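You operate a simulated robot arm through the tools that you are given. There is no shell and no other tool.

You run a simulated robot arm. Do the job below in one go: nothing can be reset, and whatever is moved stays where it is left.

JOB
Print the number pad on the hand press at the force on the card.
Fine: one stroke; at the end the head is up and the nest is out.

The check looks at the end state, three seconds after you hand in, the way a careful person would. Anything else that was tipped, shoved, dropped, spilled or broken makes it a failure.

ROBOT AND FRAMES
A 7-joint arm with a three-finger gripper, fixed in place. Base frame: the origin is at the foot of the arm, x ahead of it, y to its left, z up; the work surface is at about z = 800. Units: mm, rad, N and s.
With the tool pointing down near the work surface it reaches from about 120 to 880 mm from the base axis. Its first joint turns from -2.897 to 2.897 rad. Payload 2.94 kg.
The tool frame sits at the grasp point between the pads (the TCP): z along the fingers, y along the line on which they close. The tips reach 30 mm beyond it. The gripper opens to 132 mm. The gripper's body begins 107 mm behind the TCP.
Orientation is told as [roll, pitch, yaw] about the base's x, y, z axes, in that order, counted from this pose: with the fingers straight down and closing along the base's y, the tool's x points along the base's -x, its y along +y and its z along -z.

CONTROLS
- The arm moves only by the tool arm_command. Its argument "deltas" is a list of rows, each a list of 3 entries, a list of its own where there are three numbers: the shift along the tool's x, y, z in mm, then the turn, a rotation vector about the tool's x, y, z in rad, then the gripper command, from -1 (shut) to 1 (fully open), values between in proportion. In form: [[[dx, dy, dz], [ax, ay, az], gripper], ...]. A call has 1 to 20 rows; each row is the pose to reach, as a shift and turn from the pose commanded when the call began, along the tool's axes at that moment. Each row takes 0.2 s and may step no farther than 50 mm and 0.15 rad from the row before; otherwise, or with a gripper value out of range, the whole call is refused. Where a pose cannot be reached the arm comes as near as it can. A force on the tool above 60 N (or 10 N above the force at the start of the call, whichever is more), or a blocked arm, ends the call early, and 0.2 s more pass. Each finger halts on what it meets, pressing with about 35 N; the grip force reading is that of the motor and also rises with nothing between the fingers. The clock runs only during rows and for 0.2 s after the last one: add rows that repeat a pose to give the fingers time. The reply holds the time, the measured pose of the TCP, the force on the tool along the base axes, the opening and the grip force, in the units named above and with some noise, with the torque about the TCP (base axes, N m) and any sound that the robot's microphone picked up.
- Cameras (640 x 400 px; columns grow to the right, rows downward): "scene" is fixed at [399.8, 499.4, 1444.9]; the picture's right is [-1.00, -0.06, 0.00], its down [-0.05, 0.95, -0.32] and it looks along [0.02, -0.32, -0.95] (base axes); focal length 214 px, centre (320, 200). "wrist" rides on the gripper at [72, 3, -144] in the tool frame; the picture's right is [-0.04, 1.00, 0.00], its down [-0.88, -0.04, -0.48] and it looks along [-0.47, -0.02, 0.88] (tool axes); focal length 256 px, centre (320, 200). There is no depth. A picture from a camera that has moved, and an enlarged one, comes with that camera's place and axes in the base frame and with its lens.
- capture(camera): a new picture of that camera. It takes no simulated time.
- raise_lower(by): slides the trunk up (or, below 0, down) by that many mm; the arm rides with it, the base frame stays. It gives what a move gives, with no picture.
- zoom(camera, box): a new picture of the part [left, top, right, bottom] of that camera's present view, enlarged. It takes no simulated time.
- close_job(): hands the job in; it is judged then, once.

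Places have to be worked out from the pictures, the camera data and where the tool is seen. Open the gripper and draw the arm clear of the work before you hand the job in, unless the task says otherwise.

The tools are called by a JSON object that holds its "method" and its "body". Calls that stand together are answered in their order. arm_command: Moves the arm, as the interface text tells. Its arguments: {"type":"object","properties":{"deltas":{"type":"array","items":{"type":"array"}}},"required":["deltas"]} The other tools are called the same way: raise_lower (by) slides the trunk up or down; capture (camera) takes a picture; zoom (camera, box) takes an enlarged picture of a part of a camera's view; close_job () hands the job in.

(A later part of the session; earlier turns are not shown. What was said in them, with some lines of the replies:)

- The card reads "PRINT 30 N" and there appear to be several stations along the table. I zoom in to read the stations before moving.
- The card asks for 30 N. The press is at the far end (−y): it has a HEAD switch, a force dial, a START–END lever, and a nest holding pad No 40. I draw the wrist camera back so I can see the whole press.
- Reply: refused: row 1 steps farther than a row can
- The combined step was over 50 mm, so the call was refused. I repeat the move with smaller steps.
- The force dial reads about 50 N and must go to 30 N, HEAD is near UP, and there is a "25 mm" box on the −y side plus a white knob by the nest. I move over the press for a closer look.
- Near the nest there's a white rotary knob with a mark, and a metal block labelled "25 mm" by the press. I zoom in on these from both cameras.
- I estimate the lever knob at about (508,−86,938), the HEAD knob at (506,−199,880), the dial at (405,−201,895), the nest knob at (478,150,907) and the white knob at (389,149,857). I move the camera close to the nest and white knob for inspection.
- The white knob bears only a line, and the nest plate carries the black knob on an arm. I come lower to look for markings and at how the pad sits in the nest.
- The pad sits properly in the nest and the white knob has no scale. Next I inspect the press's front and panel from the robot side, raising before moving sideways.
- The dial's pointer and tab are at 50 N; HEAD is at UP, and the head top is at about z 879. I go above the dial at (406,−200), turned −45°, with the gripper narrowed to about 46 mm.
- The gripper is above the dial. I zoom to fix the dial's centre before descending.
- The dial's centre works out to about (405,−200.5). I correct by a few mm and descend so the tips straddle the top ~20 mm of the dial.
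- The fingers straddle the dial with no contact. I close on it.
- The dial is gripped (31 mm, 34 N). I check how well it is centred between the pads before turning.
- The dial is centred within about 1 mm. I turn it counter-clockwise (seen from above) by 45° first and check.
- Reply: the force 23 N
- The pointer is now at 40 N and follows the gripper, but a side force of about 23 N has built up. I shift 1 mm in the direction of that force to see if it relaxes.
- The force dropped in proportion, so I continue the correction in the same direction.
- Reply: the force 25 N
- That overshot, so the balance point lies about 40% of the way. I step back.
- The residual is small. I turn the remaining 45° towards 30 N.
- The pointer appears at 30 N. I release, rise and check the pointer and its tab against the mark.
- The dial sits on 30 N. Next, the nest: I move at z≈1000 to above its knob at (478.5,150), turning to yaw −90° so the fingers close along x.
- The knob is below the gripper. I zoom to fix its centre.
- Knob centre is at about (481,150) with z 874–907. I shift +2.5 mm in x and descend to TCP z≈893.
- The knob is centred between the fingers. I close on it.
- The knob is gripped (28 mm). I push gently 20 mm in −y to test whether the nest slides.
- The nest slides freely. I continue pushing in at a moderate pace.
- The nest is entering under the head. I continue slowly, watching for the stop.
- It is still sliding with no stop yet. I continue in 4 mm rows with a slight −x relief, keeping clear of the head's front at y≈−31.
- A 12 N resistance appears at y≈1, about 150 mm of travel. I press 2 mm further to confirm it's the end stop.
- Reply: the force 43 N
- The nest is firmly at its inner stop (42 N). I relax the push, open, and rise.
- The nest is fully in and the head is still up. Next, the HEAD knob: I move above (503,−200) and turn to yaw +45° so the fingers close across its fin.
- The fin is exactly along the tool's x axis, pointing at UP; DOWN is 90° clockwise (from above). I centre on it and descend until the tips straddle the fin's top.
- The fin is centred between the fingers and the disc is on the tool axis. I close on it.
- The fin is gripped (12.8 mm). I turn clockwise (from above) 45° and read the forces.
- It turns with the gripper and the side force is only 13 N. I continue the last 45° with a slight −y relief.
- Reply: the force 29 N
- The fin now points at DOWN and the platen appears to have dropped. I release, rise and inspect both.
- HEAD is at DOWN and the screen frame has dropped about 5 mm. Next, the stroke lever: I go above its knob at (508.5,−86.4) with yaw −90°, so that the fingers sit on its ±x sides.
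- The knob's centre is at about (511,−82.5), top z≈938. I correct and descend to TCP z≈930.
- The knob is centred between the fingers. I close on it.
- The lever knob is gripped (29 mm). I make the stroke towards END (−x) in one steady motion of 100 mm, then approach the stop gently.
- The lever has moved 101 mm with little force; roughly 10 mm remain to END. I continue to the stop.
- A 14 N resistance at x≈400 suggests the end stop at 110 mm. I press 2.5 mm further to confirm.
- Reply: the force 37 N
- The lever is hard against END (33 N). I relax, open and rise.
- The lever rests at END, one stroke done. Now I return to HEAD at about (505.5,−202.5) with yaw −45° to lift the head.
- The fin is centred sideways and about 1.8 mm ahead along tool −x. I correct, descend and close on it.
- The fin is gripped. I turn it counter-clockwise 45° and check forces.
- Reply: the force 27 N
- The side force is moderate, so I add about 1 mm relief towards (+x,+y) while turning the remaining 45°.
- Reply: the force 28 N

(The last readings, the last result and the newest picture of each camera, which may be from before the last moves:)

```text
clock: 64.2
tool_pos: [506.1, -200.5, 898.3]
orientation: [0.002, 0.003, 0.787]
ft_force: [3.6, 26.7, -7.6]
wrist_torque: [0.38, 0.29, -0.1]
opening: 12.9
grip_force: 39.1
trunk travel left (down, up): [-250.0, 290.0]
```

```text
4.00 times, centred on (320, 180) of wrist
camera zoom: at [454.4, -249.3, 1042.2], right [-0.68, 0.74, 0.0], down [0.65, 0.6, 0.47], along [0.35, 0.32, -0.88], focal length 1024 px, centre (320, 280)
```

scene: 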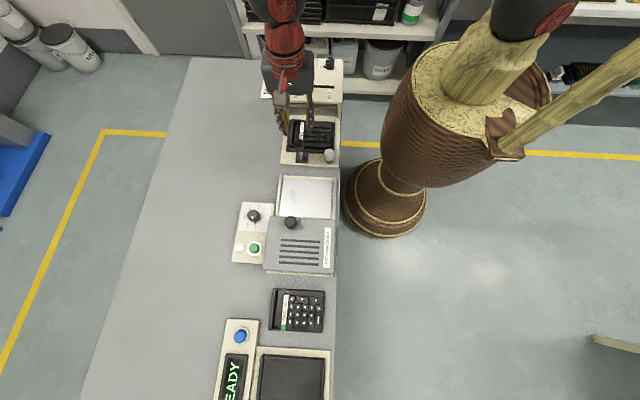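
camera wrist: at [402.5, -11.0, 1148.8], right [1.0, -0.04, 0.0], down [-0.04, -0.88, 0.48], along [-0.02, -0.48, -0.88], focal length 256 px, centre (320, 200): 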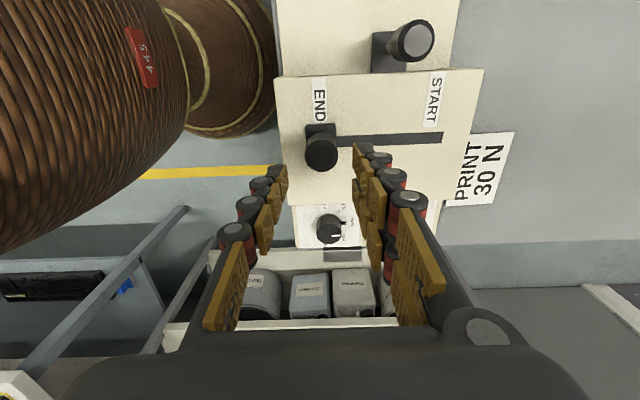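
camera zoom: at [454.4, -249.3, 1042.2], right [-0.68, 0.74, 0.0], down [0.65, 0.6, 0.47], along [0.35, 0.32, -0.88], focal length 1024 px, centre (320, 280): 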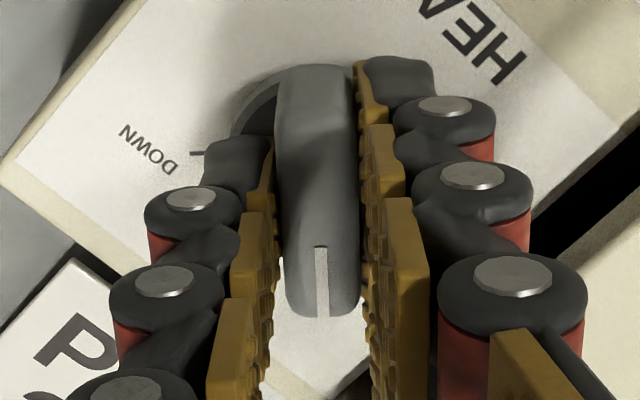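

The fin points at UP again. I release, rise and check the head.

{"method": "arm_command", "body": {"deltas": [[[0, 0, 0], [0, 0, 0], -0.3], [[0, 0, 0], [0, 0, 0], -0.3], [[0, 0, 0], [0, 0, 0], -0.3], [[0, 0, -30], [0, 0, 0], -0.3], [[0, 0, -70], [0, 0, 0], -0.3], [[0, 0, -105], [0, 0, 0], -0.3], [[0, 0, -105], [0, 0, 0], -0.3]]}}

{"method": "zoom", "body": {"camera": "wrist", "box": [260, 90, 380, 190]}}

{"method": "zoom", "body": {"camera": "scene", "box": [280, 85, 350, 135]}}

{"method": "zoom", "body": {"camera": "scene", "box": [280, 50, 350, 100]}}

```text
clock: 65.8
tool_pos: [506.0, -201.9, 1003.4]
orientation: [0.001, 0.0, 0.785]
ft_force: [0.3, -0.2, -0.2]
wrist_torque: [0.01, -0.04, 0.02]
opening: 46.2
grip_force: 0.0
trunk travel left (down, up): [-250.0, 290.0]
```

```text
4.00 times, centred on (320, 140) of wrist
camera zoom: at [453.8, -251.5, 1147.8], right [-0.68, 0.74, 0.0], down [0.65, 0.59, 0.48], along [0.35, 0.32, -0.88], focal length 1024 px, centre (320, 440)
```

zoom: 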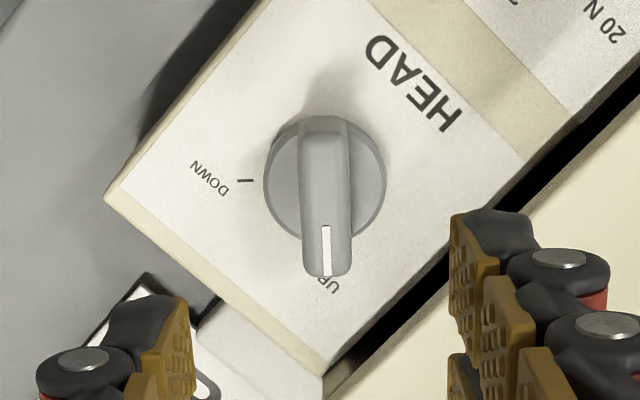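

```text
8.00 times, centred on (315, 110) of scene
camera zoom: at [399.8, 499.4, 1444.9], right [-1.0, -0.06, 0.0], down [-0.05, 0.95, -0.32], along [0.02, -0.32, -0.95], focal length 1716 px, centre (360, 920)
```

zoom: 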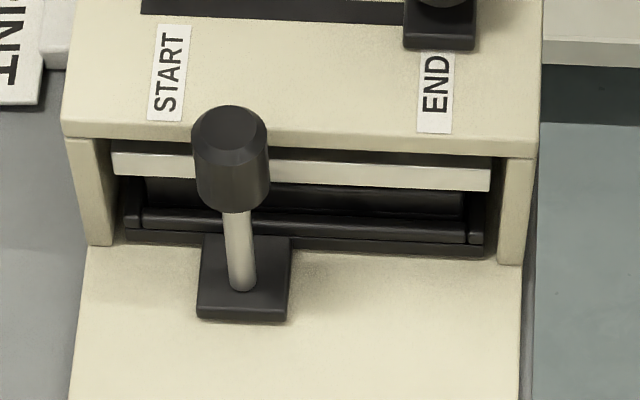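

```text
8.00 times, centred on (315, 75) of scene
camera zoom: at [399.8, 499.4, 1444.9], right [-1.0, -0.06, 0.0], down [-0.05, 0.95, -0.32], along [0.02, -0.32, -0.95], focal length 1716 px, centre (360, 1200)
```

zoom: 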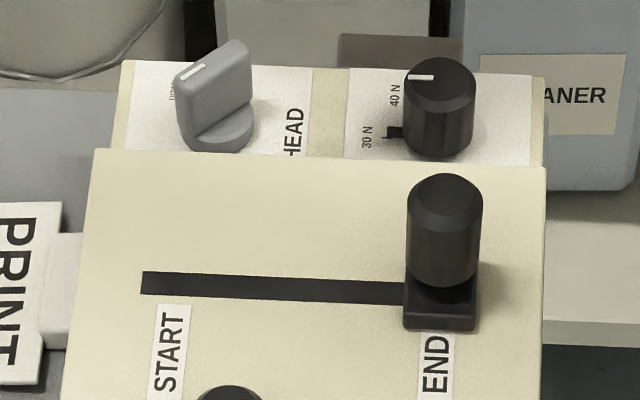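

The head is up. Now I go to the nest knob at about (480.5,0) with yaw −90° to draw the nest out.

{"method": "arm_command", "body": {"deltas": [[[-6.9, 8.9, 0], [0, 0, 0.131], -0.3], [[-13.8, 17.9, 0], [0, 0, 0.262], -0.3], [[-20.7, 26.8, 0], [0, 0, 0.393], -0.3], [[-27.6, 35.8, 0], [0, 0, 0.524], -0.3], [[-34.6, 44.7, 0], [0, 0, 0.654], -0.3], [[-41.5, 53.7, 0], [0, 0, 0.785], -0.3], [[-48.4, 62.6, 0], [0, 0, 0.916], -0.3], [[-55.3, 71.6, 0], [0, 0, 1.047], -0.3], [[-62.2, 80.5, 0], [0, 0, 1.178], -0.3], [[-69.1, 89.5, 0], [0, 0, 1.309], -0.3], [[-76, 98.4, 0], [0, 0, 1.44], -0.3], [[-82.9, 107.4, 0], [0, 0, 1.571], -0.3], [[-89.8, 116.3, 0], [0, 0, 1.702], -0.3], [[-96.8, 125.3, 0], [0, 0, 1.833], -0.3], [[-103.7, 134.2, 0], [0, 0, 1.963], -0.3], [[-110.6, 143.2, 0], [0, 0, 2.094], -0.3], [[-117.5, 152.1, 0], [0, 0, 2.225], -0.3], [[-124.4, 161.1, 0], [0, 0, 2.356], -0.3], [[-124.4, 161.1, 0], [0, 0, 2.356], -0.3]]}}

{"method": "capture", "body": {"camera": "wrist"}}

{"method": "zoom", "body": {"camera": "wrist", "box": [280, 100, 360, 180]}}

```text
clock: 69.8
tool_pos: [481.7, 0.1, 1004.8]
orientation: [0.0, -0.001, -1.573]
ft_force: [0.5, -0.2, 0.0]
wrist_torque: [-0.02, -0.01, 0.0]
opening: 46.3
grip_force: 0.1
trunk travel left (down, up): [-250.0, 290.0]
```

```text
taken
camera wrist: at [484.9, 71.7, 1147.7], right [1.0, -0.04, 0.0], down [-0.04, -0.88, 0.48], along [-0.02, -0.48, -0.88], focal length 256 px, centre (320, 200)
```

wrist: 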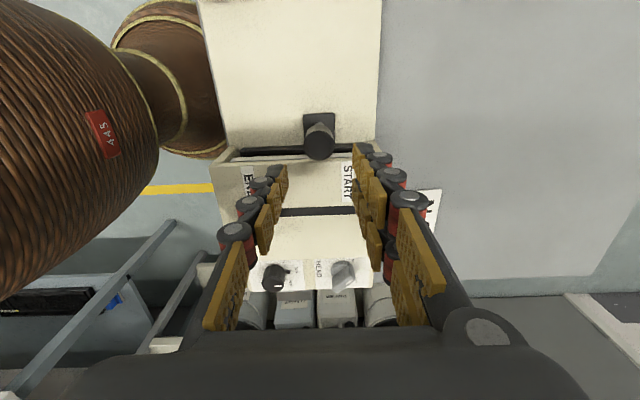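

```text
5.00 times, centred on (320, 140) of wrist
camera zoom: at [484.9, 71.7, 1147.7], right [1.0, -0.04, 0.0], down [-0.04, -0.88, 0.48], along [-0.02, -0.48, -0.88], focal length 1280 px, centre (320, 500)
```

zoom: 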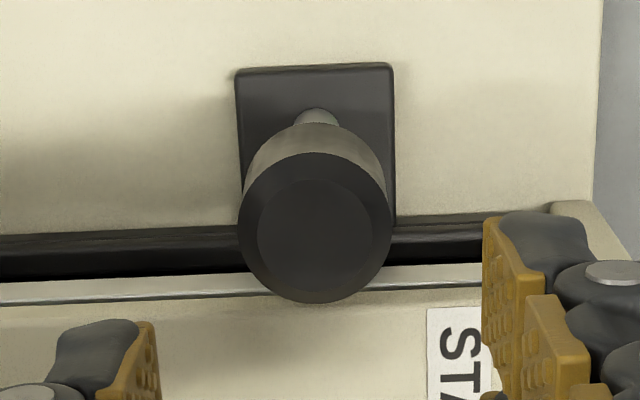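

The knob is right below, at about (481,0). I descend to z≈893 and close on it.

{"method": "arm_command", "body": {"deltas": [[[0, -0.6, 25], [0, 0, 0], -0.3], [[0, -0.6, 50], [0, 0, 0], -0.3], [[0, -0.6, 75], [0, 0, 0], -0.3], [[0, -0.6, 100], [0, 0, 0], -0.3], [[0, -0.6, 111.5], [0, 0, 0], -0.3], [[0, -0.6, 111.5], [0, 0, 0], -0.3], [[0, -0.6, 111.5], [0, 0, 0], -1], [[0, -0.6, 111.5], [0, 0, 0], -1], [[0, -0.6, 111.5], [0, 0, 0], -1]]}}

{"method": "zoom", "body": {"camera": "scene", "box": [270, 70, 350, 140]}}

```text
clock: 71.8
tool_pos: [480.7, 0.5, 892.8]
orientation: [-0.002, 0.0, -1.571]
ft_force: [-2.7, -0.5, -3.7]
wrist_torque: [-0.06, 0.04, 0.07]
opening: 28.1
grip_force: 31.6
trunk travel left (down, up): [-250.0, 290.0]
```

```text
5.71 times, centred on (310, 105) of scene
camera zoom: at [399.8, 499.4, 1444.9], right [-1.0, -0.06, 0.0], down [-0.05, 0.95, -0.32], along [0.02, -0.32, -0.95], focal length 1226 px, centre (377, 743)
```

zoom: 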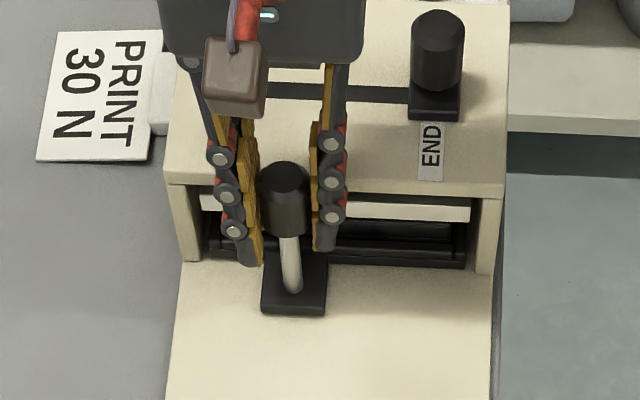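

The knob is gripped. I pull the nest out in +y by about 140 mm, then approach the outer stop gently.

{"method": "arm_command", "body": {"deltas": [[[4, 0, 0], [0, 0, 0], -1], [[11, 0, 0], [0, 0, 0], -1], [[18, 0, 0], [0, 0, 0], -1], [[26, 0, 0], [0, 0, 0], -1], [[34, 0, 0], [0, 0, 0], -1], [[42, 0, 0], [0, 0, 0], -1], [[50, 0, 0], [0, 0, 0], -1], [[58, 0, 0], [0, 0, 0], -1], [[66, 0, 0], [0, 0, 0], -1], [[74, 0, 0], [0, 0, 0], -1], [[82, 0, 0], [0, 0, 0], -1], [[90, 0, 0], [0, 0, 0], -1], [[98, 0, 0], [0, 0, 0], -1], [[106, 0, 0], [0, 0, 0], -1], [[114, 0, 0], [0, 0, 0], -1], [[122, 0, 0], [0, 0, 0], -1], [[129, 0, 0], [0, 0, 0], -1], [[135, 0, 0], [0, 0, 0], -1], [[140, 0, 0], [0, 0, 0], -1], [[140, 0, 0], [0, 0, 0], -1]]}}

{"method": "zoom", "body": {"camera": "scene", "box": [260, 80, 350, 170]}}

```text
clock: 76.0
tool_pos: [479.4, 140.5, 892.3]
orientation: [-0.002, -0.001, -1.568]
ft_force: [-7.1, -1.0, -10.3]
wrist_torque: [0.07, -0.03, -0.06]
opening: 28.1
grip_force: 45.2
trunk travel left (down, up): [-250.0, 290.0]
```

```text
4.44 times, centred on (305, 125) of scene
camera zoom: at [399.8, 499.4, 1444.9], right [-1.0, -0.06, 0.0], down [-0.05, 0.95, -0.32], along [0.02, -0.32, -0.95], focal length 953 px, centre (387, 533)
```

zoom: 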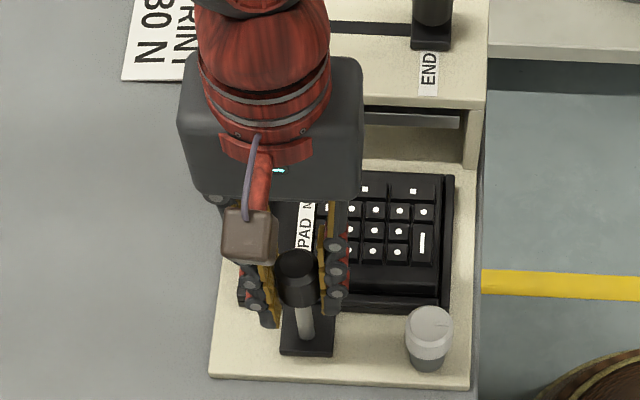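

The pad now shows clean print on its keys. I pull the last ~10 mm to the outer stop.

{"method": "arm_command", "body": {"deltas": [[[4, 0, 0], [0, 0, 0], -1], [[7, 0, 0], [0, 0, 0], -1], [[9.5, 0, 0], [0, 0, 0], -1], [[11.5, 0, 0], [0, 0, 0], -1], [[11.5, 0, 0], [0, 0, 0], -1]]}}

```text
clock: 77.2
tool_pos: [480.5, 150.3, 893.0]
orientation: [-0.001, 0.0, -1.57]
ft_force: [-6.8, -8.0, -11.8]
wrist_torque: [-0.45, -0.1, -0.01]
opening: 28.0
grip_force: 44.4
trunk travel left (down, up): [-250.0, 290.0]
```

{"method": "arm_command", "body": {"deltas": [[[1.2, 0, 0], [0, 0, 0], -1], [[2.2, 0, 0], [0, 0, 0], -1], [[2.2, 0, 0], [0, 0, 0], -1]]}}

```text
clock: 78.0
tool_pos: [479.4, 149.9, 892.4]
orientation: [-0.002, 0.0, -1.572]
ft_force: [-2.7, -31.2, -11.2]
wrist_torque: [-0.91, -0.1, -0.04]
opening: 27.9
grip_force: 45.4
trunk travel left (down, up): [-250.0, 290.0]
```

The nest is firmly at its outer stop (31 N). I relax, open, rise and retreat.

{"method": "arm_command", "body": {"deltas": [[[-2.8, 0, 0], [0, 0, 0], -1], [[-2.8, 0, 0], [0, 0, 0], -0.3], [[-2.8, 0, 0], [0, 0, 0], -0.3], [[-2.8, 0, 0], [0, 0, 0], -0.3], [[-2.8, 0, -30], [0, 0, 0], -0.3], [[-2.8, 0, -75], [0, 0, 0], -0.3], [[-2.8, 0, -120], [0, 0, 0], -0.3], [[-2.8, 0, -165], [0, 0, 0], -0.3], [[-2.8, 0, -165], [0, 0, 0], -0.3]]}}

{"method": "capture", "body": {"camera": "wrist"}}

{"method": "zoom", "body": {"camera": "scene", "box": [260, 80, 350, 170]}}

```text
clock: 80.0
tool_pos: [479.8, 150.8, 1057.5]
orientation: [-0.002, -0.001, -1.572]
ft_force: [0.1, -0.1, -0.5]
wrist_torque: [-0.02, -0.02, -0.03]
opening: 46.2
grip_force: 0.1
trunk travel left (down, up): [-250.0, 290.0]
```

```text
taken
camera wrist: at [483.3, 222.6, 1200.7], right [1.0, -0.04, 0.0], down [-0.04, -0.88, 0.48], along [-0.02, -0.48, -0.88], focal length 256 px, centre (320, 200)
```

wrist: 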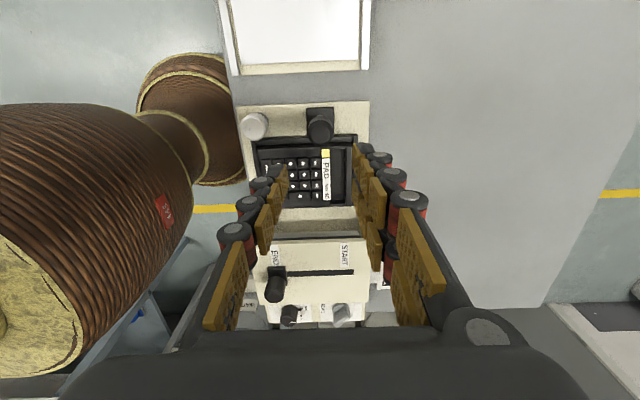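

```text
4.44 times, centred on (305, 125) of scene
camera zoom: at [399.8, 499.4, 1444.9], right [-1.0, -0.06, 0.0], down [-0.05, 0.95, -0.32], along [0.02, -0.32, -0.95], focal length 953 px, centre (387, 533)
```

zoom: 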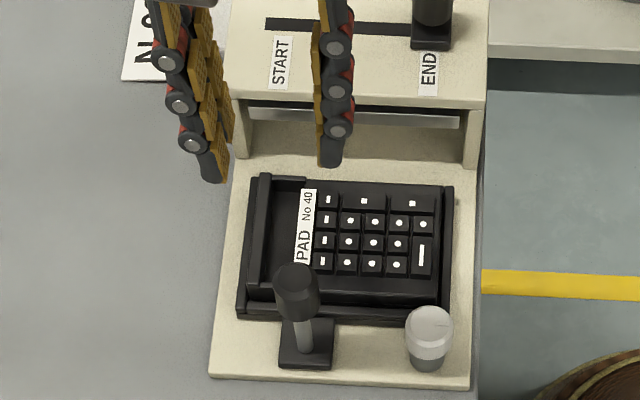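

The print on pad No 40 matches the finished pad and the nest is out. I rise further, open the gripper fully and take a final look.

{"method": "arm_command", "body": {"deltas": [[[0, 0, -40], [0, 0, 0], 0.2], [[0, 0, -80], [0, 0, 0], 0.6], [[0, 0, -120], [0, 0, 0], 1], [[0, 0, -150], [0, 0, 0], 1], [[-40, 0, -150], [0, 0, 0], 1], [[-80, 0, -150], [0, 0, 0], 1], [[-120, 0, -150], [0, 0, 0], 1], [[-120, 0, -150], [0, 0, 0], 1]]}}

{"method": "capture", "body": {"camera": "scene"}}

{"method": "zoom", "body": {"camera": "scene", "box": [250, 40, 360, 110]}}

{"method": "zoom", "body": {"camera": "scene", "box": [270, 100, 350, 170]}}

{"method": "capture", "body": {"camera": "wrist"}}

```text
clock: 81.8
tool_pos: [480.8, 31.7, 1207.0]
orientation: [-0.001, 0.0, -1.571]
ft_force: [0.6, 0.6, 0.6]
wrist_torque: [0.03, 0.01, -0.03]
opening: 131.8
grip_force: 0.1
trunk travel left (down, up): [-250.0, 290.0]
```

```text
taken
```

scene: 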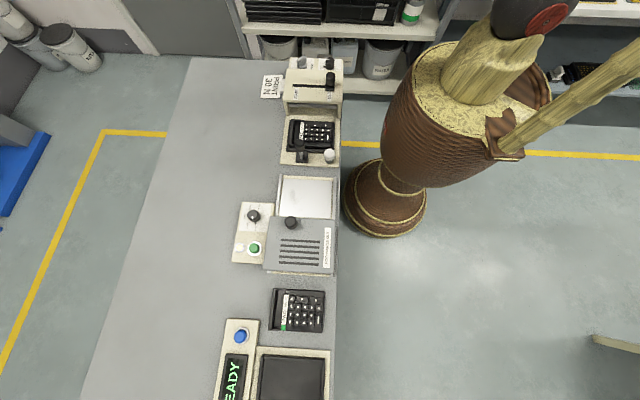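

```text
5.71 times, centred on (305, 75) of scene
camera zoom: at [399.8, 499.4, 1444.9], right [-1.0, -0.06, 0.0], down [-0.05, 0.95, -0.32], along [0.02, -0.32, -0.95], focal length 1226 px, centre (406, 914)
```

zoom: 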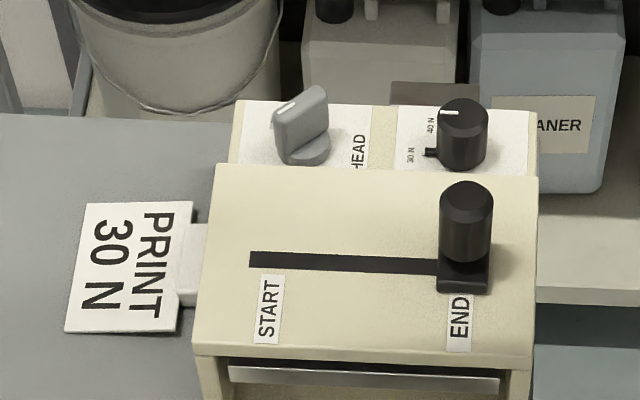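

```text
5.71 times, centred on (310, 135) of scene
camera zoom: at [399.8, 499.4, 1444.9], right [-1.0, -0.06, 0.0], down [-0.05, 0.95, -0.32], along [0.02, -0.32, -0.95], focal length 1226 px, centre (377, 571)
```

zoom: 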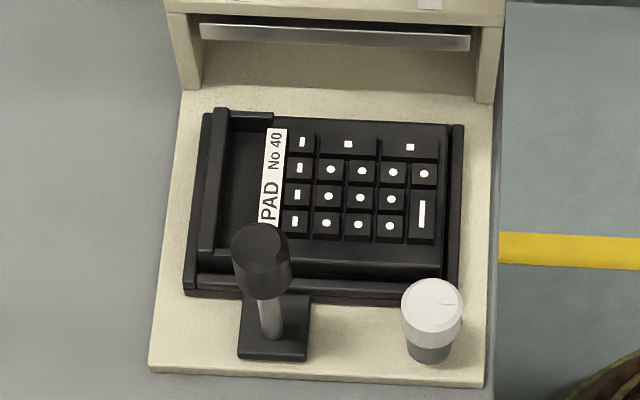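

```text
taken
camera wrist: at [484.3, 103.1, 1351.3], right [1.0, -0.04, 0.0], down [-0.04, -0.88, 0.48], along [-0.02, -0.48, -0.88], focal length 256 px, centre (320, 200)
```

wrist: 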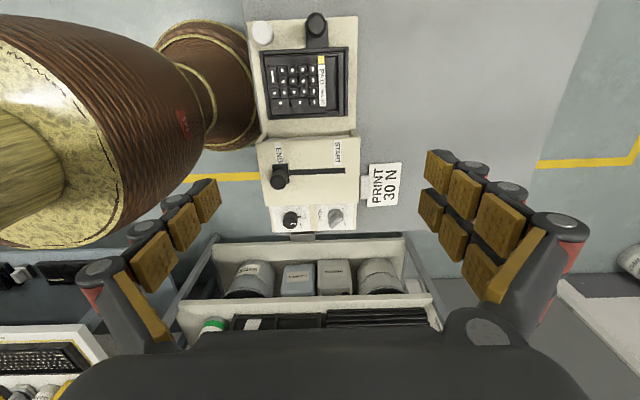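

Final state: dial on 30 N, one stroke made with the lever at END, HEAD at UP, nest at its outer stop, and pad No 40 cleanly printed. Nothing else looks disturbed, and the gripper is open and clear, so I hand the job in.

{"method": "close_job", "body": {}}

```text
The job is handed in.
```

The number pad (No 40) is printed, with one stroke at 30 N as the card asks, and the job is handed in.

- **Force:** the dial was at 50 N; I turned it to 30 N and checked the pointer against the mark.
- **Stroke:** with the nest pushed in to its stop and HEAD at DOWN, I moved the lever once from START to END.
- **End state:** HEAD is at UP and the nest is out against its outer stop. The print looks like the one on finished pad No 41.
- **Lever:** I left it at END. Moving it back might have counted as a second stroke, and the job didn't ask for it.
- **Left alone:** I did not touch the white knob by the nest or the "25 mm" block beside the press. Nothing else appears to have been disturbed.

The gripper is open and the arm is clear above the table.
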